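You operate a simulated robot arm through the tools that you are given. There is no shell and no other tool.

Carry out the task below with a simulated two-armed robot. There is one attempt and no reset: what you move stays moved.

TASK
Screw the orange and blue grease caps a quarter turn down, then test-run the motor.
Fine: red trough switch off before the guard opens; close and latch it, red one on, trough switch on till the trough lamp lights, then off.

The check looks at the end state, three seconds after you hand in, the way a careful person would. Anything else that was tipped, shoved, dropped, spilled or broken makes it a failure. A push-on lid holds only when it is set on centred and level and pressed home; a screw cap is set on level and turned clockwise until tight.

THE ROBOT
Two 7-joint arms with three-finger grippers on one trunk that stands fixed in place. Base frame: the origin is at the foot of the trunk, x ahead of it, y to its left, z up. Lengths are in mm, angles in degrees, forces in N, time in s.
The left shoulder is at [52, 126, 1263], the right one opposite. With the tool pointing down near the work surface each hand reaches from about 320 to 820 mm from the base axis, measured 20 degrees to its own side. Payload 2.94 kg a hand.
Tool frame (each hand has its own): the origin (TCP) lies between the finger pads and is the grasp point; the fingertips stand 30 mm ahead of it; z points along the fingers, y is the line along which they close. The gripper opens to 128 mm. The gripper's body begins 93 mm behind the TCP.
Orientation is that of the tool frame in the base frame, as a unit quaternion [x, y, z, w]. With the fingers straight down and closing along the base's y, the tool's x points along the base's -x, its y along +y and its z along -z.

THE INTERFACE
- The arms move only by the tool move_arm. It takes "left_deltas", "right_deltas" or both (then of equal length, played together; a hand with none holds still); each is a list of rows, each an object (a shift or turn left out is 0, a gripper value left out holds the last) with "slide": the shift along the base's x, y, z in m, a list of three; "angular": the turn, a rotation vector about the base's x, y, z in degrees, a list of three; "grip": the gripper command, from -1 (fully open) to 1 (shut), values between in proportion. In form: [{"slide": [dx, dy, dz], "angular": [ax, ay, az], "grip": grip}, ...]. A call has 1 to 20 rows; each row is the pose to reach, as a shift and turn from the pose commanded when the call began. Each row takes 0.2 s and may step no farther than 50 mm and 8.6 degrees from the row before; otherwise, or with a gripper value out of range, the whole call is refused. A pose out of reach is approached as far as the arm can. The call stops where the force on the tool passes 90 N (or 10 N more than at its start, if that is more) or the arm is blocked; 0.2 s more then pass. The fingers move at their own pace and stop on an object; they squeeze with about 23 N. The grip force told is the motor's: it shows also when the fingers shut on nothing. Time passes only in rows, and 0.2 s behind the last, so rows that repeat a pose let the fingers close. It gives the time, the measured TCP pose, the force on the tool (base axes), the opening and the grip force at its end, in the units of the frame above (readings bear some noise), with the torque about the TCP (base axes, N m) and any sound that the robot's microphone picked up.
- Cameras (640 x 400 px; columns grow to the right, rows downward): "scene" is now at [169.8, -62.3, 1447.8]; the picture's right is [-0.58, -0.82, 0.00], its down [-0.32, 0.23, -0.92] and it looks along [0.75, -0.53, -0.39] (base axes); focal length 291 px, centre (320, 200). "left" rides on the left gripper at [69, 15, -120] in its tool frame; the picture's right is [-0.22, 0.98, 0.00], its down [-0.82, -0.18, -0.54] and it looks along [-0.53, -0.12, 0.84] (tool axes); focal length 251 px, centre (320, 200). "right" rides on the right gripper at [69, -15, -120] in its tool frame; the picture's right is [0.21, 0.98, 0.00], its down [-0.82, 0.18, -0.54] and it looks along [-0.53, 0.12, 0.84] (tool axes); focal length 251 px, centre (320, 200). There is no depth. A picture from a camera that has moved, and an enlarged one, comes with that camera's place and axes in the base frame and with its lens. The place of the scene camera against the robot may be out by one fixed shift of up to 25 mm in any direction.
- capture(camera): a new picture of that camera. The clock stands still meanwhile.
- raise_lower(by): slides the trunk up (or, below 0, down) by that many mm; the arms and the scene camera ride with it, the base frame stays. It gives what a move gives, with no picture.
- pan_tilt(pan, tilt): turns the head with the scene camera to pan (to the left, within 80 degrees either way) and tilt (down, from -29 to 69), counted from straight ahead of the robot. It gives what a move gives.
- close_up(camera, box): a new picture of the part [left, top, right, bottom] of that camera's present view, enlarged. The clock stands still meanwhile.
- sign_off(): hands the job in; it is judged then, once.

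Places have to be worked out from the pictures, the camera data and where the tool is seen. Open the grippers and draw the arms clear of the work before you hand the job in, unless the task says otherwise.

The tools are called after "Emit:" by a JSON object that holds its "name" and its "arguments". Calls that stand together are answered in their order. move_arm: Moves the arms, as the interface text tells. Its arguments: {"type":"object","properties":{"left_deltas":{"type":"array","items":{"type":"object","properties":{"slide":{"type":"array","items":{"type":"number"}},"angular":{"type":"array","items":{"type":"number"}},"grip":{"type":"number"}}}},"right_deltas":{"type":"array","items":{"type":"object","properties":{"slide":{"type":"array","items":{"type":"number"}},"angular":{"type":"array","items":{"type":"number"}},"grip":{"type":"number"}}}}},"required":[]} The other tools are called the same way: raise_lower (by) slides the trunk up or down; pan_tilt (pan, tilt) turns the head that bears the scene camera; capture (camera) takes a picture; close_up (camera, box) takes an enlarged picture of a part of a camera's view; sign_off () hands the job in.

At the start:

```text
time: 0.0
left_tcp_pos: [334.1, -50.6, 1343.4]
left_tcp_rot: [-0.001, 1.0, 0.001, 0.0]
left_force: [0.6, 0.0, 0.2]
left_moment: [-0.01, -0.01, -0.01]
left_finger_gap: 128.1
left_gripper_force: 0.0
right_tcp_pos: [396.5, -547.6, 1386.1]
right_tcp_rot: [0.0, 1.0, 0.0, 0.001]
right_force: [0.0, 0.3, -0.6]
right_moment: [0.02, -0.05, -0.02]
right_finger_gap: 127.6
right_gripper_force: 0.1
trunk travel left (down, up): [-475.0, 72.0]
head pan, tilt: [-35.1, 23.2]
```

scene: 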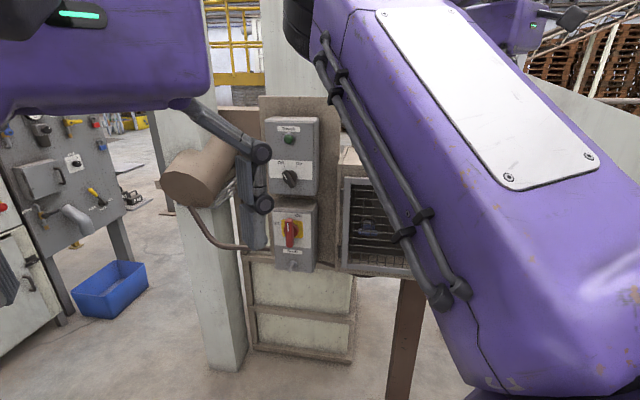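
right: 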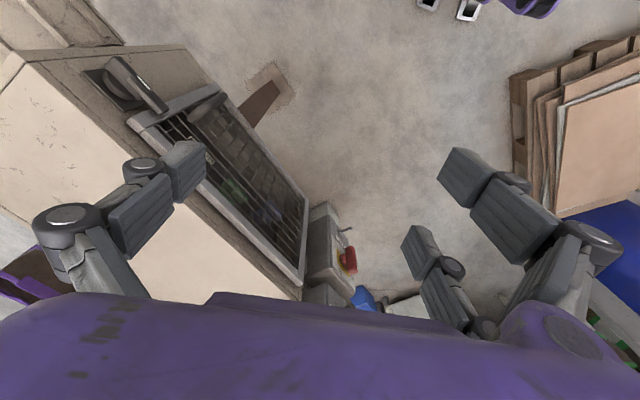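
left: 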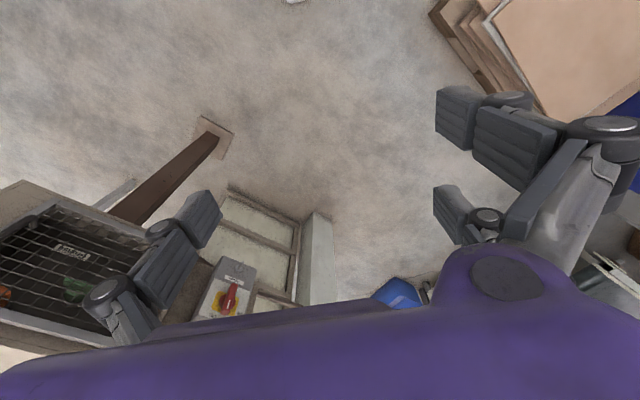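

The arms block much of the view; I see a control panel with a trough selector, a red switch, and a mesh guard over a motor. I'll enlarge the panel and guard first.

Emit:
{"name": "close_up", "arguments": {"camera": "scene", "box": [240, 100, 340, 280]}}

Emit:
{"name": "close_up", "arguments": {"camera": "scene", "box": [320, 140, 440, 290]}}

Emit:
{"name": "close_up", "arguments": {"camera": "right", "box": [60, 40, 400, 310]}}

Emit:
{"name": "close_up", "arguments": {"camera": "left", "box": [0, 170, 320, 370]}}

```text
2.22 times, centred on (290, 190) of scene
camera zoom: at [169.8, -62.3, 1447.8], right [-0.58, -0.82, 0.0], down [-0.32, 0.23, -0.92], along [0.75, -0.53, -0.39], focal length 648 px, centre (387, 222)
```

zoom: 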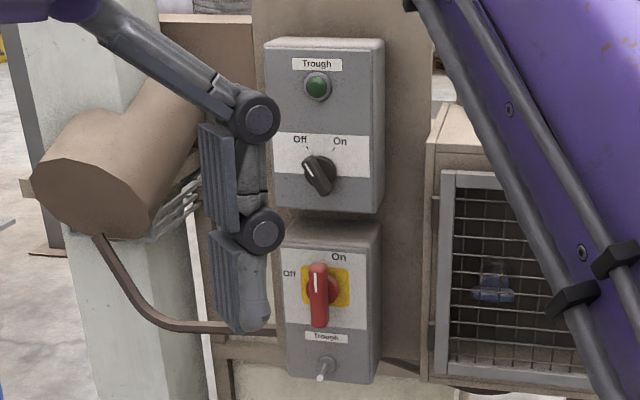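

```text
2.67 times, centred on (380, 215) of scene
camera zoom: at [169.8, -62.3, 1447.8], right [-0.58, -0.82, 0.0], down [-0.32, 0.23, -0.92], along [0.75, -0.53, -0.39], focal length 777 px, centre (160, 160)
```

zoom: 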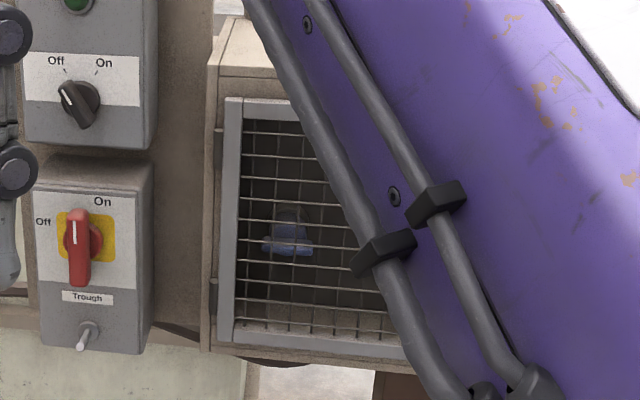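

```text
1.48 times, centred on (230, 175) of right
camera zoom: at [328.5, -562.3, 1506.5], right [-0.22, 0.98, 0.0], down [0.82, 0.18, 0.54], along [0.53, 0.12, -0.84], focal length 372 px, centre (453, 237)
```

zoom: 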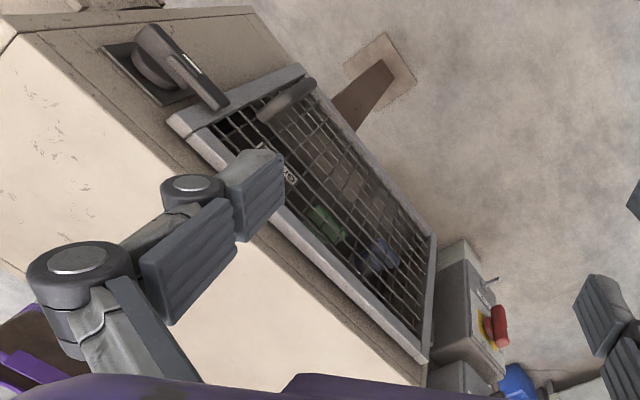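

```text
2.00 times, centred on (160, 270) of left
camera zoom: at [264.5, -36.3, 1464.6], right [0.21, 0.98, 0.0], down [0.82, -0.18, 0.54], along [0.53, -0.12, -0.84], focal length 503 px, centre (640, 60)
```

zoom: 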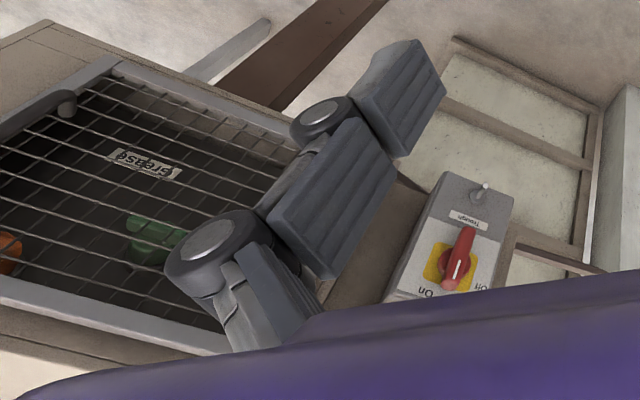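

The red switch triangulates to about [769,-390,1063] and the guard's upper left corner to about [704,-508,1200], with the guard facing roughly back-left toward the robot. I'll draw both arms back to clear the head camera's view.

Emit:
{"name": "move_arm", "arguments": {"left_deltas": [{"slide": [0, 0.05, 0]}, {"slide": [0, 0.1, 0]}, {"slide": [0, 0.15, 0]}, {"slide": [0, 0.2, 0]}, {"slide": [0, 0.25, 0]}, {"slide": [0, 0.3, 0]}, {"slide": [0, 0.3, 0]}], "right_deltas": [{"slide": [-0.03, 0.0, -0.03]}, {"slide": [-0.06, 0, -0.06]}, {"slide": [-0.09, 0, -0.09]}, {"slide": [-0.12, 0, -0.12]}, {"slide": [-0.15, 0, -0.15]}, {"slide": [-0.15, 0, -0.19]}, {"slide": [-0.15, 0, -0.22]}]}}

Emit:
{"name": "capture", "arguments": {"camera": "scene"}}

Emit:
{"name": "capture", "arguments": {"camera": "right"}}

Emit:
{"name": "capture", "arguments": {"camera": "left"}}

```text
time: 1.6
left_tcp_pos: [334.8, 246.6, 1342.8]
left_tcp_rot: [0.0, 1.0, 0.0, -0.001]
left_force: [0.7, -0.2, 0.7]
left_moment: [0.02, 0.02, 0.01]
left_finger_gap: 128.2
left_gripper_force: 0.1
right_tcp_pos: [246.6, -549.7, 1163.3]
right_tcp_rot: [-0.001, 1.0, 0.0, 0.0]
right_force: [-0.6, -0.7, 0.3]
right_moment: [-0.01, 0.01, 0.0]
right_finger_gap: 127.8
right_gripper_force: 0.1
trunk travel left (down, up): [-475.0, 72.0]
head pan, tilt: [-35.1, 23.2]
```

```text
taken
camera scene: at [170.8, -63.9, 1447.6], right [-0.58, -0.82, 0.0], down [-0.32, 0.23, -0.92], along [0.75, -0.53, -0.4], focal length 291 px, centre (320, 200)
```

scene: 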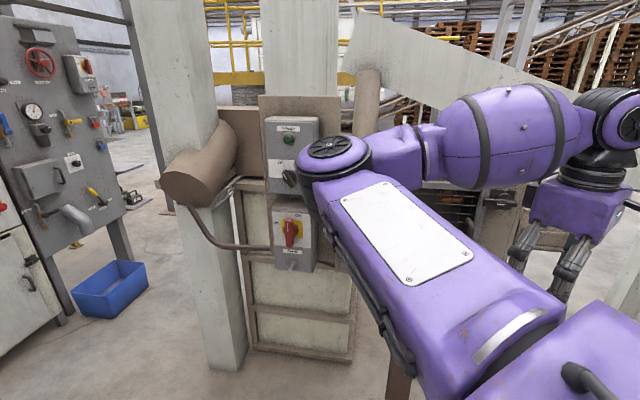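

```text
taken
camera right: at [178.2, -564.3, 1284.3], right [-0.22, 0.98, 0.0], down [0.82, 0.18, 0.54], along [0.53, 0.12, -0.84], focal length 251 px, centre (320, 200)
```

right: 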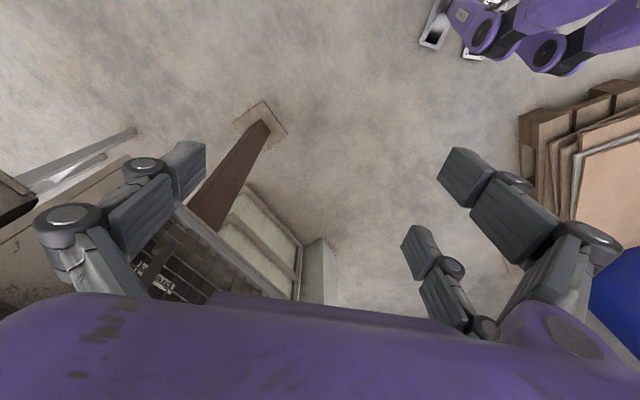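

```text
taken
camera left: at [264.4, 261.3, 1464.0], right [0.21, 0.98, 0.0], down [0.82, -0.18, 0.54], along [0.53, -0.12, -0.84], focal length 251 px, centre (320, 200)
```

left: 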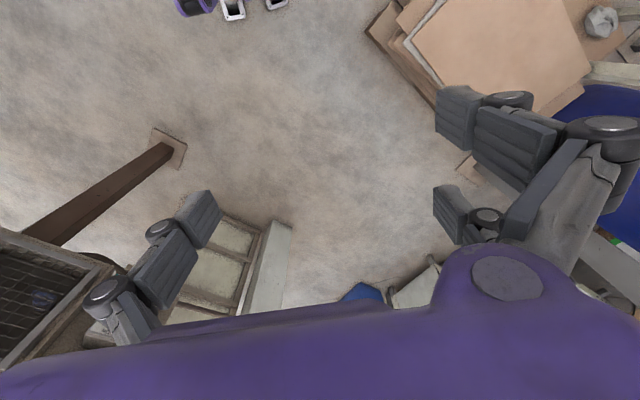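

The right elbow now hides the guard. I'll drop the right hand low and closer in so its elbow falls below the sight line.

Emit:
{"name": "move_arm", "arguments": {"right_deltas": [{"slide": [0, 0.03, -0.03]}, {"slide": [0, 0.06, -0.06]}, {"slide": [0, 0.09, -0.09]}, {"slide": [0, 0.12, -0.12]}, {"slide": [0, 0.15, -0.15]}, {"slide": [0, 0.15, -0.19]}, {"slide": [0, 0.15, -0.23]}, {"slide": [0, 0.15, -0.27]}, {"slide": [0, 0.15, -0.31]}, {"slide": [0, 0.15, -0.35]}, {"slide": [0, 0.15, -0.4]}]}}

Emit:
{"name": "capture", "arguments": {"camera": "scene"}}

```text
time: 4.0
left_tcp_pos: [332.7, 247.0, 1342.8]
left_tcp_rot: [0.001, 1.0, 0.0, 0.0]
left_force: [-0.3, 0.4, -0.3]
left_moment: [-0.01, 0.03, 0.01]
left_finger_gap: 128.1
left_gripper_force: 0.1
right_tcp_pos: [246.0, -399.1, 765.4]
right_tcp_rot: [-0.001, 1.0, 0.0, 0.002]
right_force: [0.1, -0.4, -0.5]
right_moment: [0.04, 0.02, -0.01]
right_finger_gap: 128.1
right_gripper_force: 0.0
right hand out of reach, approached as far as the arm can: row 5
trunk travel left (down, up): [-475.0, 72.0]
head pan, tilt: [-35.1, 23.2]
```

```text
taken
camera scene: at [169.5, -62.8, 1447.9], right [-0.58, -0.82, 0.0], down [-0.32, 0.23, -0.92], along [0.75, -0.53, -0.39], focal length 291 px, centre (320, 200)
```

scene: 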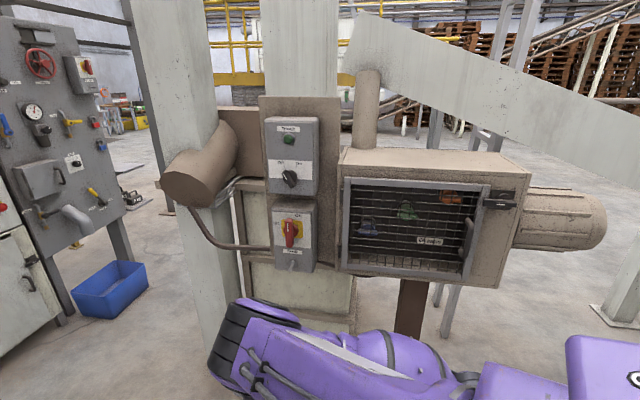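

Now the full workstation is visible. I'll enlarge the guard, latch and switches.

Emit:
{"name": "close_up", "arguments": {"camera": "scene", "box": [330, 140, 540, 290]}}

Emit:
{"name": "close_up", "arguments": {"camera": "scene", "box": [440, 170, 530, 290]}}

Emit:
{"name": "close_up", "arguments": {"camera": "scene", "box": [255, 195, 330, 280]}}

Emit:
{"name": "close_up", "arguments": {"camera": "scene", "box": [255, 110, 330, 200]}}

```text
2.67 times, centred on (435, 215) of scene
camera zoom: at [169.5, -62.8, 1447.9], right [-0.58, -0.82, 0.0], down [-0.32, 0.23, -0.92], along [0.75, -0.53, -0.39], focal length 777 px, centre (13, 160)
```

zoom: 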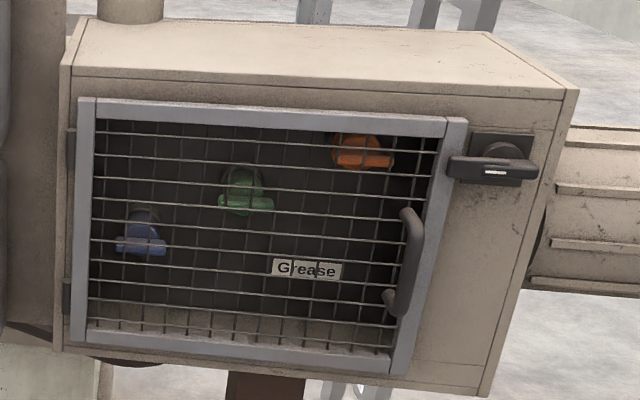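

```text
3.33 times, centred on (485, 230) of scene
camera zoom: at [169.5, -62.8, 1447.9], right [-0.58, -0.82, 0.0], down [-0.32, 0.23, -0.92], along [0.75, -0.53, -0.39], focal length 971 px, centre (-230, 100)
```

zoom: 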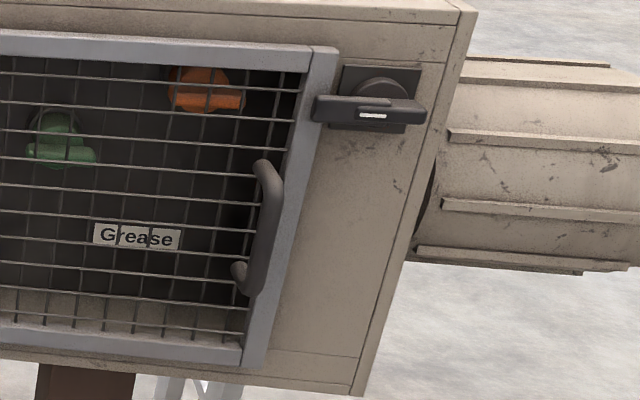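

```text
4.71 times, centred on (292, 238) of scene
camera zoom: at [169.5, -62.8, 1447.9], right [-0.58, -0.82, 0.0], down [-0.32, 0.23, -0.92], along [0.75, -0.53, -0.39], focal length 1371 px, centre (449, 24)
```

zoom: 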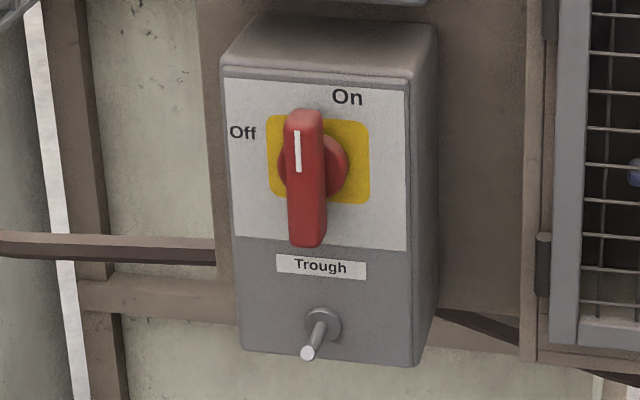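

```text
4.44 times, centred on (292, 155) of scene
camera zoom: at [169.5, -62.8, 1447.9], right [-0.58, -0.82, 0.0], down [-0.32, 0.23, -0.92], along [0.75, -0.53, -0.39], focal length 1295 px, centre (442, 400)
```

zoom: 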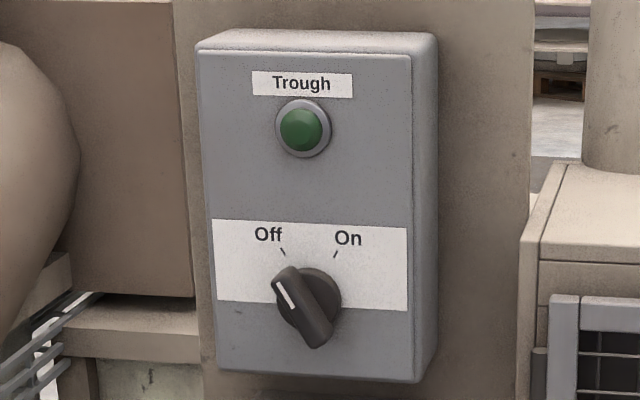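

The latch lever lies across the guard's right stile, and red is On with the black trough knob Off. The station faces about yaw -45°, so I'll yaw the right hand to that heading and bring it up in front, with some distance.

Emit:
{"name": "move_arm", "arguments": {"right_deltas": [{"slide": [0.025, 0.016, 0.02], "angular": [0, 0, -7.5]}, {"slide": [0.05, 0.032, 0.04], "angular": [0, 0, -15]}, {"slide": [0.075, 0.05, 0.06], "angular": [0, 0, -22.5]}, {"slide": [0.1, 0.065, 0.08], "angular": [0, 0, -30]}, {"slide": [0.125, 0.08, 0.1], "angular": [0, 0, -37.5]}, {"slide": [0.154, 0.1, 0.135], "angular": [0, 0, -45]}]}}

Emit:
{"name": "capture", "arguments": {"camera": "scene"}}

```text
time: 5.4
left_tcp_pos: [332.3, 248.2, 1341.9]
left_tcp_rot: [-0.001, 1.0, -0.001, 0.0]
left_force: [-0.1, 1.0, 0.3]
left_moment: [-0.07, 0.01, 0.01]
left_finger_gap: 127.9
left_gripper_force: 0.1
right_tcp_pos: [402.3, -295.8, 901.7]
right_tcp_rot: [0.382, 0.924, -0.001, 0.001]
right_force: [0.5, 0.4, -1.0]
right_moment: [-0.07, -0.03, 0.0]
right_finger_gap: 128.0
right_gripper_force: 0.1
trunk travel left (down, up): [-475.0, 72.0]
head pan, tilt: [-35.1, 23.2]
```

```text
taken
camera scene: at [169.2, -60.8, 1448.0], right [-0.58, -0.82, 0.0], down [-0.32, 0.23, -0.92], along [0.75, -0.53, -0.39], focal length 291 px, centre (320, 200)
```

scene: 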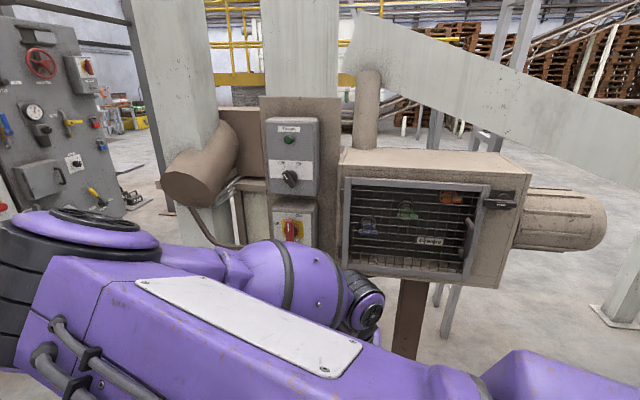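

Good. Now I'll pitch the fingers up to horizontal, pointing at the panel, while raising the hand.

Emit:
{"name": "move_arm", "arguments": {"right_deltas": [{"slide": [0, 0.0, 0.01], "angular": [-5.8, -5.8, 0]}, {"slide": [0.0, 0.0, 0.02], "angular": [-11.6, -11.6, 0]}, {"slide": [0.0, 0.0, 0.03], "angular": [-17.4, -17.4, 0]}, {"slide": [0.0, 0, 0.04], "angular": [-23.2, -23.2, 0]}, {"slide": [0.0, 0, 0.05], "angular": [-29, -29, 0]}, {"slide": [0.0, 0, 0.07], "angular": [-34.8, -34.8, 0]}, {"slide": [0.0, 0, 0.09], "angular": [-40.6, -40.6, 0]}, {"slide": [0.0, 0, 0.11], "angular": [-46.4, -46.4, 0]}, {"slide": [0.0, 0, 0.13], "angular": [-52.2, -52.2, 0]}, {"slide": [0, 0, 0.15], "angular": [-58, -58, 0]}, {"slide": [0, 0, 0.15], "angular": [-63.64, -63.64, 0]}]}}

Emit:
{"name": "capture", "arguments": {"camera": "scene"}}

Emit:
{"name": "capture", "arguments": {"camera": "right"}}

```text
time: 6.2
left_tcp_pos: [333.2, 246.9, 1343.4]
left_tcp_rot: [-0.001, 1.0, -0.001, -0.001]
left_force: [-0.4, 0.1, -0.5]
left_moment: [-0.03, 0.02, 0.0]
left_finger_gap: 128.1
left_gripper_force: 0.0
right_tcp_pos: [378.7, -339.7, 920.7]
right_tcp_rot: [0.45, 0.875, -0.075, 0.161]
right_force: [-0.6, 0.0, -0.5]
right_moment: [-0.01, 0.02, 0.0]
right_finger_gap: 127.8
right_gripper_force: 0.1
right hand out of reach, approached as far as the arm can: row 3
trunk travel left (down, up): [-475.0, 72.0]
head pan, tilt: [-35.1, 23.2]
stopped in row 3 (right hand): the arm was blocked; the commanded pose is now the measured one
```

```text
taken
camera scene: at [169.7, -62.4, 1447.9], right [-0.58, -0.82, 0.0], down [-0.32, 0.23, -0.92], along [0.75, -0.53, -0.39], focal length 291 px, centre (320, 200)
```

scene: 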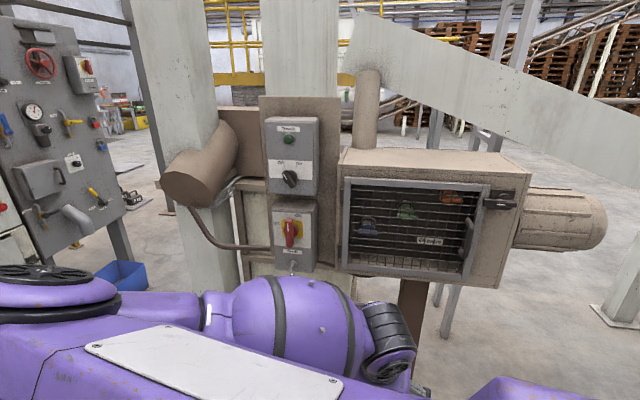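

```text
taken
camera right: at [305.0, -262.5, 1010.6], right [0.68, 0.73, -0.06], down [0.48, -0.37, 0.8], along [0.56, -0.57, -0.6], focal length 251 px, centre (320, 200)
```

right: 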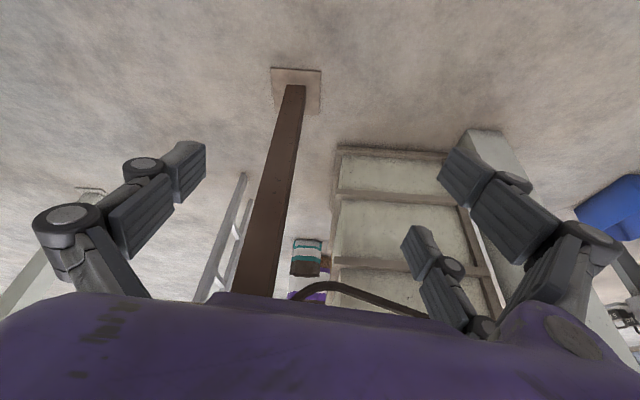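

The arm hit a limit there in that folded posture. I'll raise the hand to roughly shoulder height and a bit forward, where it has more room to pitch.

Emit:
{"name": "move_arm", "arguments": {"right_deltas": [{"slide": [0.01, 0.0, 0.04]}, {"slide": [0.02, 0.0, 0.08]}, {"slide": [0.03, 0.0, 0.12]}, {"slide": [0.04, 0.0, 0.16]}, {"slide": [0.05, 0.0, 0.2]}, {"slide": [0.06, 0.0, 0.24]}, {"slide": [0.07, 0.0, 0.28]}]}}

Emit:
{"name": "capture", "arguments": {"camera": "scene"}}

```text
time: 7.2
left_tcp_pos: [333.3, 247.3, 1341.7]
left_tcp_rot: [-0.001, 1.0, -0.001, 0.0]
left_force: [-0.1, 0.3, -0.3]
left_moment: [0.01, 0.0, 0.03]
left_finger_gap: 128.1
left_gripper_force: 0.0
right_tcp_pos: [405.0, -368.5, 1077.1]
right_tcp_rot: [0.509, 0.845, -0.047, 0.156]
right_force: [-0.5, -0.1, -0.8]
right_moment: [0.03, 0.0, 0.0]
right_finger_gap: 128.0
right_gripper_force: 0.0
trunk travel left (down, up): [-475.0, 72.0]
head pan, tilt: [-35.1, 23.2]
stopped in row 5 (right hand): the arm was blocked; the commanded pose is now the measured one
```

```text
taken
camera scene: at [170.0, -62.9, 1447.7], right [-0.58, -0.82, 0.0], down [-0.32, 0.23, -0.92], along [0.75, -0.53, -0.39], focal length 291 px, centre (320, 200)
```

scene: 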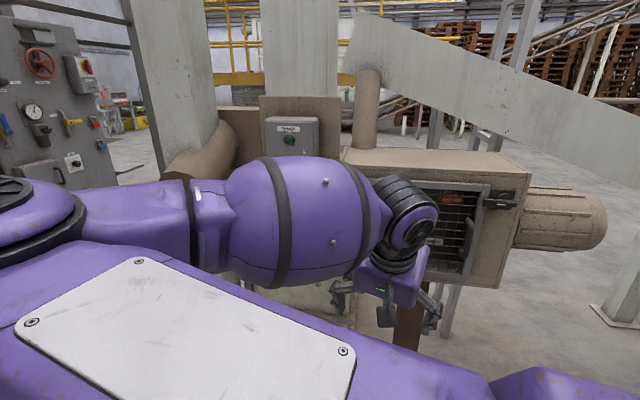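

The right arm may be blocked by the left arm's elbow. I'll look left to see how the arms lie.

Emit:
{"name": "pan_tilt", "arguments": {"pan": 25, "tilt": 30}}

Emit:
{"name": "capture", "arguments": {"camera": "scene"}}

Emit:
{"name": "capture", "arguments": {"camera": "left"}}

```text
time: 8.5
left_tcp_pos: [333.7, 247.9, 1343.1]
left_tcp_rot: [0.0, 1.0, 0.0, 0.001]
left_force: [0.0, 0.1, 0.0]
left_moment: [0.02, -0.02, 0.05]
left_finger_gap: 128.0
left_gripper_force: 0.1
right_tcp_pos: [406.4, -366.1, 1077.7]
right_tcp_rot: [0.508, 0.846, -0.046, 0.157]
right_force: [-1.5, 0.3, -1.1]
right_moment: [-0.02, -0.02, 0.01]
right_finger_gap: 128.1
right_gripper_force: 0.1
trunk travel left (down, up): [-475.0, 72.0]
head pan, tilt: [25.0, 30.0]
```

```text
taken
camera scene: at [176.0, 29.1, 1437.0], right [0.42, -0.91, 0.0], down [-0.45, -0.21, -0.87], along [0.79, 0.37, -0.5], focal length 291 px, centre (320, 200)
```

scene: 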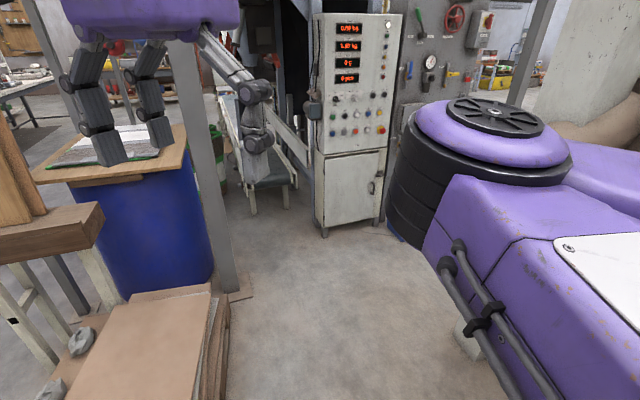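

```text
taken
camera left: at [263.4, 262.5, 1464.0], right [0.21, 0.98, 0.0], down [0.82, -0.18, 0.54], along [0.53, -0.12, -0.84], focal length 251 px, centre (320, 200)
```

left: 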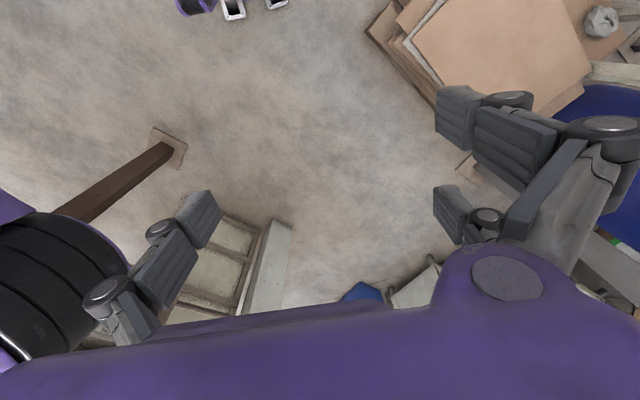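

The right elbow is right next to the left gripper. I'll move the left hand further left and back, out of its way.

Emit:
{"name": "move_arm", "arguments": {"left_deltas": [{"slide": [0, 0.04, 0.01]}, {"slide": [0, 0.08, 0.02]}, {"slide": [0, 0.12, 0.03]}, {"slide": [0, 0.16, 0.04]}, {"slide": [-0.02, 0.2, 0.04]}, {"slide": [-0.04, 0.24, 0.04]}, {"slide": [-0.05, 0.28, 0.04]}]}}

Emit:
{"name": "capture", "arguments": {"camera": "scene"}}

```text
time: 10.3
left_tcp_pos: [285.8, 480.8, 1418.5]
left_tcp_rot: [0.037, 0.99, -0.018, 0.137]
left_force: [0.3, 0.2, -0.2]
left_moment: [-0.11, -0.01, -0.06]
left_finger_gap: 128.1
left_gripper_force: 0.0
left hand out of reach, approached as far as the arm can: row 2, 3, 4, 5, 6, 7
right_tcp_pos: [407.3, -363.7, 1077.6]
right_tcp_rot: [0.508, 0.846, -0.048, 0.157]
right_force: [-0.6, 2.1, 0.2]
right_moment: [-0.08, 0.06, -0.06]
right_finger_gap: 128.0
right_gripper_force: 0.1
trunk travel left (down, up): [-475.0, 72.0]
head pan, tilt: [25.0, 30.0]
stopped in row 7 (left hand): the arm was blocked; the commanded pose is now the measured one
```

```text
taken
camera scene: at [176.7, 33.9, 1436.6], right [0.42, -0.91, 0.0], down [-0.45, -0.21, -0.87], along [0.78, 0.36, -0.5], focal length 291 px, centre (320, 200)
```

scene: 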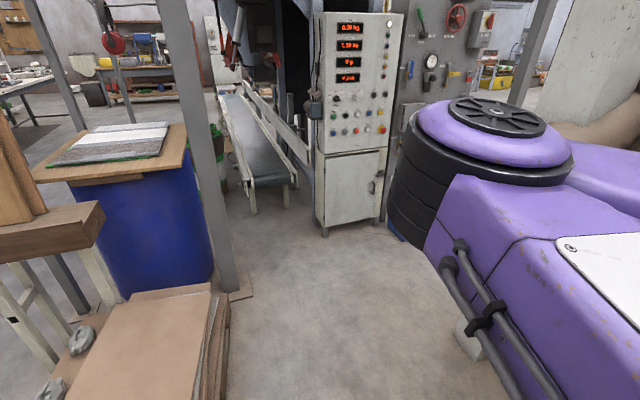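

The left arm is out of the way. I'll try pitching the right hand toward the panel again while moving forward a little.

Emit:
{"name": "move_arm", "arguments": {"right_deltas": [{"slide": [0.01, 0.01, 0.0], "angular": [-5.5, -5.5, 0]}, {"slide": [0.02, 0.02, 0.0], "angular": [-11, -11, 0]}, {"slide": [0.03, 0.03, 0.0], "angular": [-16.5, -16.5, 0]}, {"slide": [0.04, 0.04, 0.0], "angular": [-22, -22, 0]}, {"slide": [0.05, 0.05, 0.0], "angular": [-27.5, -27.5, 0]}, {"slide": [0.06, 0.06, 0.0], "angular": [-33, -33, 0]}, {"slide": [0.07, 0.07, 0.0], "angular": [-38.5, -38.5, 0]}]}}

Emit:
{"name": "pan_tilt", "arguments": {"pan": -35, "tilt": 23}}

Emit:
{"name": "capture", "arguments": {"camera": "scene"}}

Emit:
{"name": "capture", "arguments": {"camera": "right"}}

```text
time: 11.0
left_tcp_pos: [284.5, 476.8, 1419.6]
left_tcp_rot: [0.039, 0.99, -0.017, 0.138]
left_force: [0.8, 0.2, -0.4]
left_moment: [0.0, -0.03, 0.02]
left_finger_gap: 127.9
left_gripper_force: 0.0
right_tcp_pos: [353.1, -405.8, 999.8]
right_tcp_rot: [0.52, 0.819, -0.165, 0.179]
right_force: [0.1, 0.4, -0.3]
right_moment: [0.04, 0.0, 0.02]
right_finger_gap: 127.8
right_gripper_force: 0.1
right hand out of reach, approached as far as the arm can: row 2, 3
trunk travel left (down, up): [-475.0, 72.0]
head pan, tilt: [25.0, 30.0]
stopped in row 3 (right hand): the arm was blocked; the commanded pose is now the measured one
```

```text
time: 12.3
left_tcp_pos: [285.3, 475.5, 1421.1]
left_tcp_rot: [0.039, 0.99, -0.016, 0.137]
left_force: [0.1, 0.0, -0.1]
left_moment: [0.02, -0.04, -0.03]
left_finger_gap: 127.7
left_gripper_force: 0.0
right_tcp_pos: [354.3, -405.9, 1000.8]
right_tcp_rot: [0.52, 0.819, -0.165, 0.18]
right_force: [0.0, -0.2, 1.3]
right_moment: [0.0, -0.01, 0.02]
right_finger_gap: 127.8
right_gripper_force: 0.0
trunk travel left (down, up): [-475.0, 72.0]
head pan, tilt: [-35.0, 23.0]
```

```text
taken
camera scene: at [170.0, -62.1, 1448.2], right [-0.57, -0.82, 0.0], down [-0.32, 0.22, -0.92], along [0.75, -0.53, -0.39], focal length 291 px, centre (320, 200)
```

scene: 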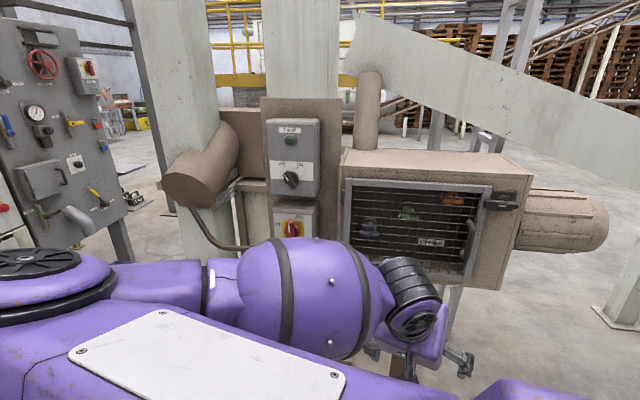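

```text
taken
camera right: at [298.6, -301.4, 1075.7], right [0.8, 0.57, -0.18], down [0.42, -0.33, 0.84], along [0.42, -0.76, -0.5], focal length 251 px, centre (320, 200)
```

right: 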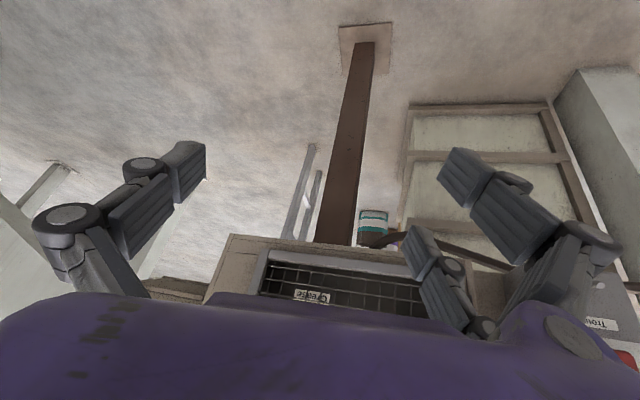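

The wrist is too folded this close to the shoulder to point horizontally. I'll take the hand out to the open floor area straight ahead (around [600,-60,1100]) and reorient there.

Emit:
{"name": "move_arm", "arguments": {"right_deltas": [{"slide": [0.026, 0.035, 0.012]}, {"slide": [0.052, 0.07, 0.024]}, {"slide": [0.078, 0.105, 0.036]}, {"slide": [0.104, 0.14, 0.048]}, {"slide": [0.13, 0.175, 0.06]}, {"slide": [0.156, 0.21, 0.072]}, {"slide": [0.182, 0.245, 0.084]}, {"slide": [0.208, 0.28, 0.096]}, {"slide": [0.234, 0.315, 0.108]}, {"slide": [0.26, 0.34, 0.12]}]}}

Emit:
{"name": "pan_tilt", "arguments": {"pan": -10, "tilt": 23}}

Emit:
{"name": "capture", "arguments": {"camera": "scene"}}

```text
time: 12.9
left_tcp_pos: [286.3, 476.1, 1421.1]
left_tcp_rot: [0.039, 0.99, -0.016, 0.137]
left_force: [0.7, 0.3, -0.4]
left_moment: [-0.02, -0.01, -0.03]
left_finger_gap: 128.1
left_gripper_force: 0.0
right_tcp_pos: [321.8, -398.0, 972.7]
right_tcp_rot: [0.583, 0.78, -0.204, 0.102]
right_force: [-0.5, 0.1, -0.2]
right_moment: [0.02, -0.03, -0.01]
right_finger_gap: 127.8
right_gripper_force: 0.0
trunk travel left (down, up): [-475.0, 72.0]
head pan, tilt: [-35.0, 23.0]
stopped in row 2 (right hand): the arm was blocked; the commanded pose is now the measured one
```

```text
time: 13.8
left_tcp_pos: [285.8, 476.2, 1420.0]
left_tcp_rot: [0.038, 0.99, -0.017, 0.137]
left_force: [0.7, 0.2, -0.8]
left_moment: [-0.01, 0.0, 0.03]
left_finger_gap: 128.1
left_gripper_force: 0.0
right_tcp_pos: [321.5, -396.2, 972.4]
right_tcp_rot: [0.582, 0.781, -0.203, 0.102]
right_force: [0.0, -0.1, 0.1]
right_moment: [0.0, -0.01, -0.01]
right_finger_gap: 128.1
right_gripper_force: 0.0
trunk travel left (down, up): [-475.0, 72.0]
head pan, tilt: [-10.0, 23.0]
```

```text
taken
camera scene: at [185.3, -25.3, 1448.2], right [-0.17, -0.98, 0.0], down [-0.38, 0.07, -0.92], along [0.91, -0.16, -0.39], focal length 291 px, centre (320, 200)
```

scene: 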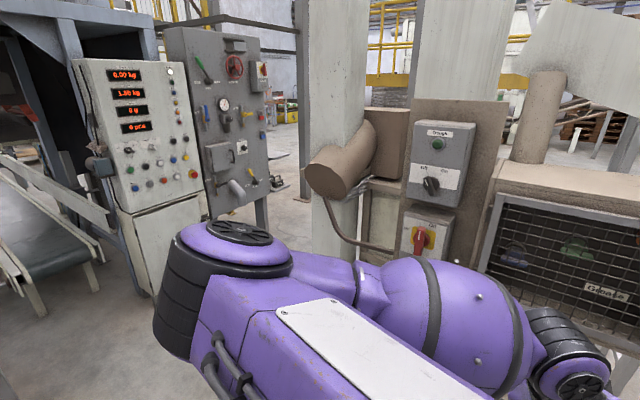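

The hand drifted the wrong way near a wrist limit. I'll return to the known good straight-down pose (yaw -45 near [402,-296,902]) and work outward from there.

Emit:
{"name": "move_arm", "arguments": {"right_deltas": [{"slide": [0.013, 0.017, -0.012], "angular": [4.42, 0.32, 4.65]}, {"slide": [0.026, 0.034, -0.024], "angular": [8.83, 0.63, 9.3]}, {"slide": [0.04, 0.05, -0.035], "angular": [13.25, 0.95, 13.95]}, {"slide": [0.053, 0.067, -0.047], "angular": [17.7, 1.27, 18.6]}, {"slide": [0.066, 0.084, -0.06], "angular": [22.1, 1.6, 23.25]}, {"slide": [0.08, 0.1, -0.07], "angular": [26.5, 1.9, 27.9]}, {"slide": [0.08, 0.1, -0.07], "angular": [26.5, 1.9, 27.9]}]}}

Emit:
{"name": "capture", "arguments": {"camera": "scene"}}

```text
time: 15.4
left_tcp_pos: [285.0, 476.5, 1419.8]
left_tcp_rot: [0.039, 0.99, -0.017, 0.138]
left_force: [-0.1, 0.8, 0.0]
left_moment: [0.0, -0.04, -0.04]
left_finger_gap: 128.0
left_gripper_force: 0.1
right_tcp_pos: [404.9, -294.3, 902.2]
right_tcp_rot: [0.38, 0.925, 0.002, 0.002]
right_force: [0.0, -0.2, -0.3]
right_moment: [0.0, 0.0, 0.0]
right_finger_gap: 128.1
right_gripper_force: 0.0
trunk travel left (down, up): [-475.0, 72.0]
head pan, tilt: [-10.0, 23.0]
```

```text
taken
camera scene: at [184.9, -25.0, 1448.2], right [-0.17, -0.98, 0.0], down [-0.38, 0.07, -0.92], along [0.91, -0.16, -0.39], focal length 291 px, centre (320, 200)
```

scene: 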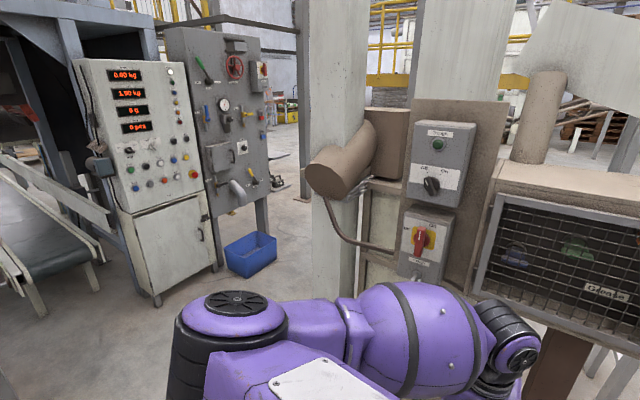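

Back in the good pose. Now I'll go outward to about [560,-100,1000], unwinding the yaw.

Emit:
{"name": "move_arm", "arguments": {"right_deltas": [{"slide": [0.027, 0.032, 0.017], "angular": [0, 0, 7.5]}, {"slide": [0.054, 0.064, 0.034], "angular": [0, 0, 15]}, {"slide": [0.08, 0.096, 0.05], "angular": [0, 0, 22.5]}, {"slide": [0.107, 0.128, 0.067], "angular": [0, 0, 30]}, {"slide": [0.134, 0.16, 0.084], "angular": [0, 0, 37.5]}, {"slide": [0.16, 0.19, 0.1], "angular": [0, 0, 45]}]}}

Emit:
{"name": "capture", "arguments": {"camera": "scene"}}

```text
time: 16.0
left_tcp_pos: [285.7, 476.6, 1421.3]
left_tcp_rot: [0.039, 0.99, -0.016, 0.138]
left_force: [0.4, -0.5, -0.2]
left_moment: [0.0, 0.01, -0.01]
left_finger_gap: 127.7
left_gripper_force: 0.2
right_tcp_pos: [379.8, -266.6, 866.3]
right_tcp_rot: [0.284, 0.954, -0.036, -0.092]
right_force: [-0.2, -0.8, 0.7]
right_moment: [0.02, -0.03, 0.01]
right_finger_gap: 128.0
right_gripper_force: 0.1
trunk travel left (down, up): [-475.0, 72.0]
head pan, tilt: [-10.0, 23.0]
stopped in row 3 (right hand): the arm was blocked; the commanded pose is now the measured one
```

```text
taken
camera scene: at [185.5, -25.7, 1448.2], right [-0.17, -0.98, 0.0], down [-0.39, 0.07, -0.92], along [0.91, -0.16, -0.39], focal length 291 px, centre (320, 200)
```

scene: 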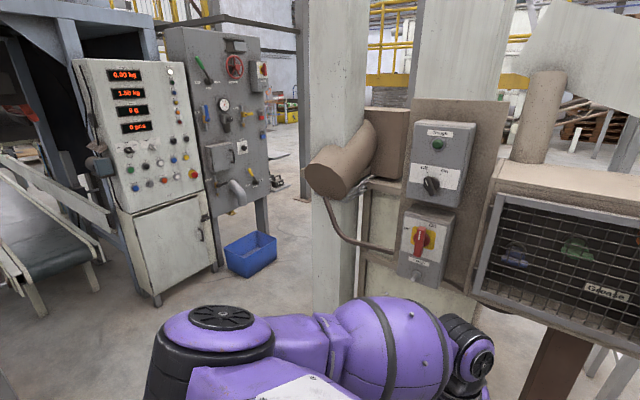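

Blocked again in this folded posture. I'll back out along the exact path that worked earlier, to the initial elbow-up posture, then approach from above with the arm extended.

Emit:
{"name": "move_arm", "arguments": {"right_deltas": [{"slide": [0.008, -0.01, 0.012], "angular": [-0.07, -3.8, -3.9]}, {"slide": [0.016, -0.02, 0.024], "angular": [-0.13, -7.6, -7.8]}, {"slide": [0.024, -0.028, 0.036], "angular": [-0.2, -11.4, -11.7]}, {"slide": [0.024, -0.028, 0.036], "angular": [-0.2, -11.4, -11.7]}]}}

Emit:
{"name": "move_arm", "arguments": {"right_deltas": [{"slide": [-0.029, -0.02, -0.035], "angular": [0, 0, 7.5]}, {"slide": [-0.054, -0.035, -0.055], "angular": [0, 0, 15]}, {"slide": [-0.079, -0.05, -0.075], "angular": [0, 0, 22.5]}, {"slide": [-0.104, -0.068, -0.095], "angular": [0, 0, 30]}, {"slide": [-0.129, -0.084, -0.115], "angular": [0, 0, 37.5]}, {"slide": [-0.156, -0.103, -0.136], "angular": [0, 0, 45]}, {"slide": [-0.156, -0.103, -0.136], "angular": [0, 0, 45]}]}}

```text
time: 17.0
left_tcp_pos: [285.8, 476.8, 1420.0]
left_tcp_rot: [0.039, 0.989, -0.017, 0.138]
left_force: [0.4, -0.4, 0.5]
left_moment: [-0.01, -0.01, -0.01]
left_finger_gap: 128.0
left_gripper_force: 0.1
right_tcp_pos: [407.4, -293.7, 902.9]
right_tcp_rot: [0.378, 0.926, -0.001, 0.001]
right_force: [1.1, 0.0, 0.0]
right_moment: [0.01, 0.0, 0.01]
right_finger_gap: 127.8
right_gripper_force: 0.1
trunk travel left (down, up): [-475.0, 72.0]
head pan, tilt: [-10.0, 23.0]
```

```text
time: 18.6
left_tcp_pos: [284.2, 476.9, 1420.3]
left_tcp_rot: [0.039, 0.99, -0.016, 0.138]
left_force: [0.7, 0.0, 0.0]
left_moment: [0.0, 0.02, -0.02]
left_finger_gap: 127.9
left_gripper_force: 0.2
right_tcp_pos: [250.5, -393.1, 766.1]
right_tcp_rot: [-0.006, 1.0, -0.002, 0.002]
right_force: [-0.1, 0.7, 0.5]
right_moment: [-0.03, -0.01, -0.01]
right_finger_gap: 127.9
right_gripper_force: 0.0
trunk travel left (down, up): [-475.0, 72.0]
head pan, tilt: [-10.0, 23.0]
```

Good. From here I'll try going straight outward (down-pointing, yaw 0) to about [550,-250,850].

Emit:
{"name": "move_arm", "arguments": {"right_deltas": [{"slide": [0.04, 0.018, 0.01]}, {"slide": [0.08, 0.036, 0.02]}, {"slide": [0.12, 0.054, 0.03]}, {"slide": [0.16, 0.072, 0.04]}, {"slide": [0.2, 0.09, 0.05]}, {"slide": [0.24, 0.108, 0.06]}, {"slide": [0.28, 0.126, 0.07]}, {"slide": [0.3, 0.14, 0.08]}]}}

Emit:
{"name": "capture", "arguments": {"camera": "scene"}}

```text
time: 20.4
left_tcp_pos: [286.0, 477.2, 1420.2]
left_tcp_rot: [0.039, 0.99, -0.016, 0.137]
left_force: [0.0, 0.3, -0.1]
left_moment: [-0.03, -0.01, -0.01]
left_finger_gap: 128.1
left_gripper_force: 0.0
right_tcp_pos: [552.4, -257.1, 846.2]
right_tcp_rot: [-0.005, 1.0, -0.001, 0.001]
right_force: [-0.2, -0.4, -0.6]
right_moment: [0.02, -0.01, -0.01]
right_finger_gap: 127.9
right_gripper_force: 0.0
trunk travel left (down, up): [-475.0, 72.0]
head pan, tilt: [-10.0, 23.0]
```

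```text
taken
camera scene: at [185.2, -24.8, 1448.2], right [-0.17, -0.98, 0.0], down [-0.38, 0.07, -0.92], along [0.91, -0.16, -0.39], focal length 291 px, centre (320, 200)
```

scene: 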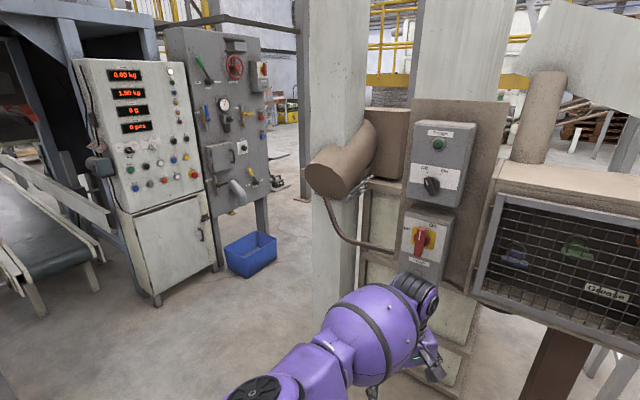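

That works well: the arm is now extended. I'll pitch the fingers up to horizontal here, rising along.

Emit:
{"name": "move_arm", "arguments": {"right_deltas": [{"slide": [0, 0, 0.02], "angular": [0, -8.2, 0]}, {"slide": [0, 0, 0.04], "angular": [0, -16.4, 0]}, {"slide": [0, 0, 0.06], "angular": [0, -24.6, 0]}, {"slide": [0, 0, 0.08], "angular": [0, -32.8, 0]}, {"slide": [0, 0, 0.1], "angular": [0, -41, 0]}, {"slide": [0, 0, 0.12], "angular": [0, -49.2, 0]}, {"slide": [0, 0, 0.14], "angular": [0, -57.4, 0]}, {"slide": [0, 0, 0.15], "angular": [0, -65.6, 0]}, {"slide": [0, 0, 0.15], "angular": [0, -73.8, 0]}, {"slide": [0, 0, 0.15], "angular": [0, -82, 0]}, {"slide": [0, 0, 0.15], "angular": [0, -90, 0]}]}}

Emit:
{"name": "capture", "arguments": {"camera": "scene"}}

Emit:
{"name": "capture", "arguments": {"camera": "right"}}

```text
time: 22.8
left_tcp_pos: [287.2, 475.2, 1421.1]
left_tcp_rot: [0.039, 0.99, -0.016, 0.137]
left_force: [0.1, 0.2, -0.6]
left_moment: [0.03, 0.0, 0.01]
left_finger_gap: 127.8
left_gripper_force: 0.0
right_tcp_pos: [550.8, -395.1, 1132.5]
right_tcp_rot: [-0.016, 0.724, 0.009, 0.69]
right_force: [0.6, -0.1, -0.8]
right_moment: [0.02, 0.01, 0.02]
right_finger_gap: 128.1
right_gripper_force: 0.0
right hand out of reach, approached as far as the arm can: row 6, 7, 8, 9, 10, 11
trunk travel left (down, up): [-475.0, 72.0]
head pan, tilt: [-10.0, 23.0]
```

```text
taken
camera scene: at [185.6, -26.4, 1448.1], right [-0.17, -0.98, 0.0], down [-0.39, 0.07, -0.92], along [0.91, -0.16, -0.39], focal length 291 px, centre (320, 200)
```

scene: 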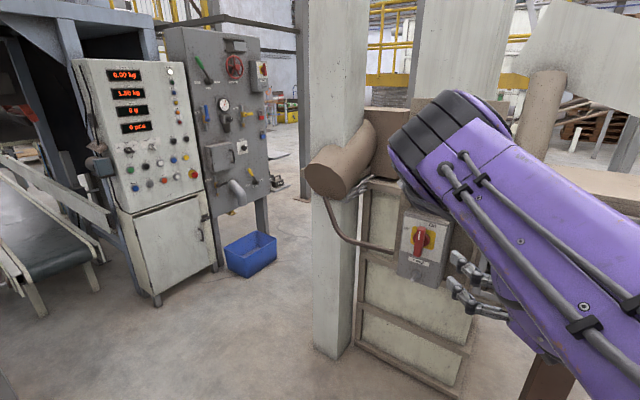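

```text
taken
camera right: at [428.9, -415.0, 1070.0], right [-0.04, 0.97, -0.22], down [-0.51, 0.17, 0.84], along [0.86, 0.15, 0.49], focal length 251 px, centre (320, 200)
```

right: 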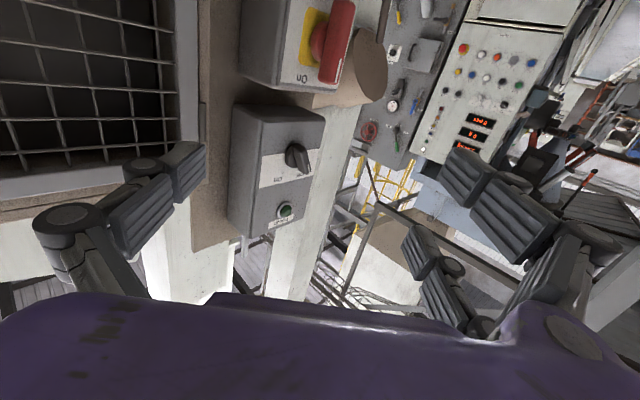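

The hand is now horizontal and I can see the panel and guard; the black knob works out at ~[785,-401,1209]. I'll first re-sync the command to the actual pose, then yaw to -45° while shifting in front of the red switch.

Emit:
{"name": "move_arm", "arguments": {"right_deltas": [{"slide": [0, -0.034, 0.034]}, {"slide": [0, -0.068, 0.068]}, {"slide": [0, -0.1, 0.1]}, {"slide": [0, -0.138, 0.136]}, {"slide": [0, -0.138, 0.136]}]}}

Emit:
{"name": "move_arm", "arguments": {"right_deltas": [{"slide": [0.005, 0.02, -0.01], "angular": [0, 0, -7.5]}, {"slide": [0.01, 0.04, -0.02], "angular": [0, 0, -15]}, {"slide": [0.02, 0.06, -0.03], "angular": [0, 0, -22.5]}, {"slide": [0.03, 0.08, -0.04], "angular": [0, 0, -30]}, {"slide": [0.04, 0.1, -0.05], "angular": [0, 0, -37.5]}, {"slide": [0.05, 0.12, -0.06], "angular": [0, 0, -45]}, {"slide": [0.05, 0.12, -0.06], "angular": [0, 0, -45]}]}}

Emit:
{"name": "capture", "arguments": {"camera": "right"}}

Emit:
{"name": "capture", "arguments": {"camera": "scene"}}

```text
refused: row 4 steps farther than a row can; nothing moved
```

```text
time: 24.6
left_tcp_pos: [284.8, 475.3, 1421.1]
left_tcp_rot: [0.039, 0.989, -0.017, 0.139]
left_force: [-0.3, 0.5, 0.6]
left_moment: [-0.02, -0.01, 0.03]
left_finger_gap: 128.1
left_gripper_force: 0.0
right_tcp_pos: [401.0, -426.6, 1137.6]
right_tcp_rot: [-0.005, 0.634, -0.316, 0.706]
right_force: [-0.2, 0.1, -0.6]
right_moment: [-0.01, -0.01, 0.0]
right_finger_gap: 128.0
right_gripper_force: 0.2
right hand out of reach, approached as far as the arm can: row 1, 2, 3, 4, 5, 6, 7
trunk travel left (down, up): [-475.0, 72.0]
head pan, tilt: [-10.0, 23.0]
stopped in row 7 (right hand): the arm was blocked; the commanded pose is now the measured one
```

```text
taken
camera right: at [287.0, -423.3, 1060.2], right [0.43, 0.69, -0.59], down [-0.4, 0.73, 0.55], along [0.81, 0.0, 0.59], focal length 251 px, centre (320, 200)
```

right: 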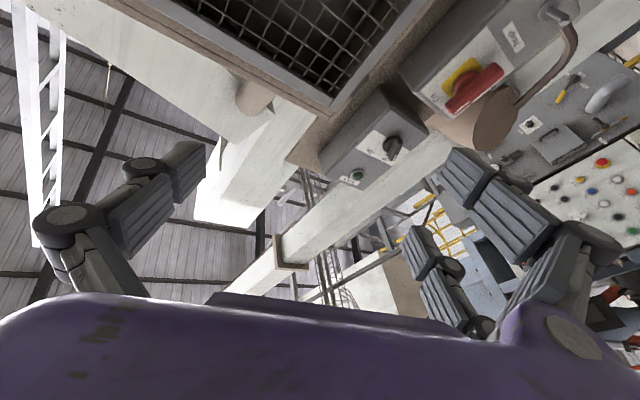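

```text
taken
camera scene: at [184.7, -25.8, 1448.3], right [-0.17, -0.98, 0.0], down [-0.38, 0.07, -0.92], along [0.91, -0.16, -0.39], focal length 291 px, centre (320, 200)
```

scene: 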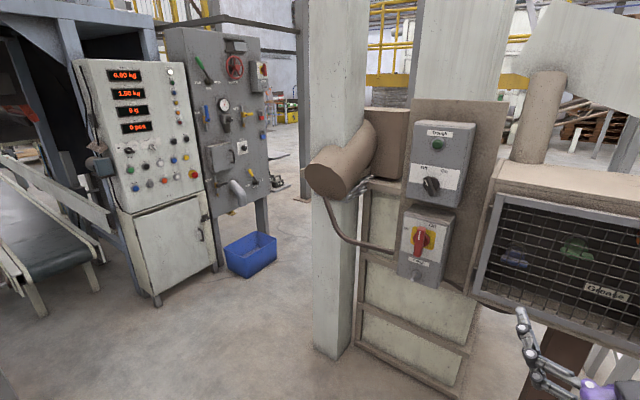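

The first call was refused, so the second started from an out-of-reach command. The hand is at [401,-427,1138], skewed; let me look right to see the arm's posture before correcting.

Emit:
{"name": "pan_tilt", "arguments": {"pan": -50, "tilt": 30}}

Emit:
{"name": "capture", "arguments": {"camera": "scene"}}

```text
time: 25.7
left_tcp_pos: [285.9, 477.3, 1421.6]
left_tcp_rot: [0.039, 0.99, -0.017, 0.138]
left_force: [0.4, 0.9, 0.0]
left_moment: [-0.02, -0.01, -0.01]
left_finger_gap: 128.0
left_gripper_force: 0.0
right_tcp_pos: [401.1, -427.4, 1137.9]
right_tcp_rot: [-0.004, 0.635, -0.317, 0.705]
right_force: [-0.7, 0.2, -0.2]
right_moment: [0.03, -0.02, 0.02]
right_finger_gap: 128.1
right_gripper_force: 0.1
trunk travel left (down, up): [-475.0, 72.0]
head pan, tilt: [-50.0, 30.0]
```

```text
taken
camera scene: at [152.4, -78.3, 1437.0], right [-0.77, -0.64, 0.0], down [-0.32, 0.38, -0.87], along [0.56, -0.66, -0.5], focal length 291 px, centre (320, 200)
```

scene: 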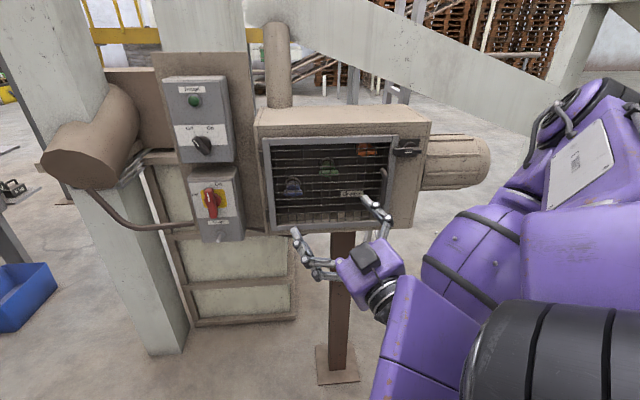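

Good luck: the arm now lies in an elbow-right posture with a clear view, hand pointing at the station. I'll square the hand to the -45° heading and slide it forward-left.

Emit:
{"name": "move_arm", "arguments": {"right_deltas": [{"slide": [0.02, 0.017, -0.008], "angular": [4.43, -0.8, -3.07]}, {"slide": [0.04, 0.034, -0.016], "angular": [8.87, -1.6, -6.13]}, {"slide": [0.06, 0.05, -0.025], "angular": [13.3, -2.4, -9.2]}, {"slide": [0.08, 0.067, -0.033], "angular": [17.7, -3.2, -12.3]}, {"slide": [0.1, 0.084, -0.042], "angular": [22.2, -4.0, -15.3]}, {"slide": [0.12, 0.1, -0.05], "angular": [26.6, -4.8, -18.4]}, {"slide": [0.12, 0.1, -0.05], "angular": [26.6, -4.8, -18.4]}]}}

Emit:
{"name": "capture", "arguments": {"camera": "scene"}}

Emit:
{"name": "capture", "arguments": {"camera": "right"}}

```text
time: 27.3
left_tcp_pos: [285.1, 477.1, 1419.9]
left_tcp_rot: [0.039, 0.99, -0.016, 0.137]
left_force: [-0.3, 0.0, -0.2]
left_moment: [-0.01, 0.0, 0.0]
left_finger_gap: 127.9
left_gripper_force: 0.1
right_tcp_pos: [329.9, -414.3, 1041.5]
right_tcp_rot: [0.271, 0.654, -0.268, 0.654]
right_force: [-0.4, -1.0, -0.9]
right_moment: [-0.03, -0.03, 0.03]
right_finger_gap: 127.8
right_gripper_force: 0.0
right hand out of reach, approached as far as the arm can: row 1, 2, 3, 4, 5, 6, 7
trunk travel left (down, up): [-475.0, 72.0]
head pan, tilt: [-50.0, 30.0]
```

```text
taken
camera scene: at [151.7, -78.0, 1437.1], right [-0.77, -0.64, 0.0], down [-0.32, 0.38, -0.87], along [0.56, -0.66, -0.5], focal length 291 px, centre (320, 200)
```

scene: 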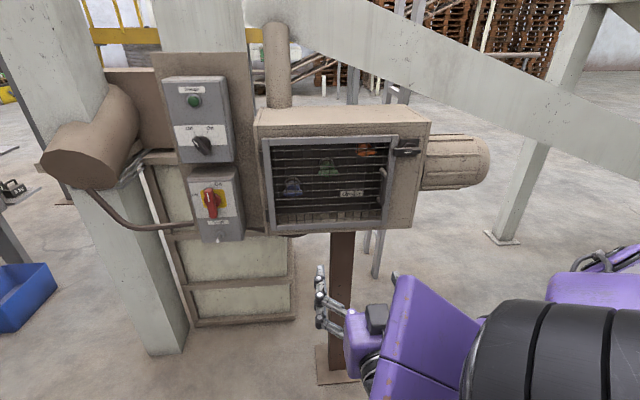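

```text
taken
camera right: at [235.9, -340.0, 974.8], right [0.69, 0.69, -0.21], down [-0.26, 0.51, 0.82], along [0.68, -0.51, 0.53], focal length 251 px, centre (320, 200)
```

right: 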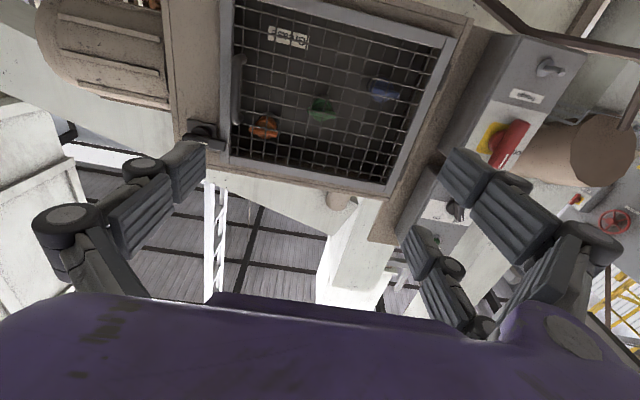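

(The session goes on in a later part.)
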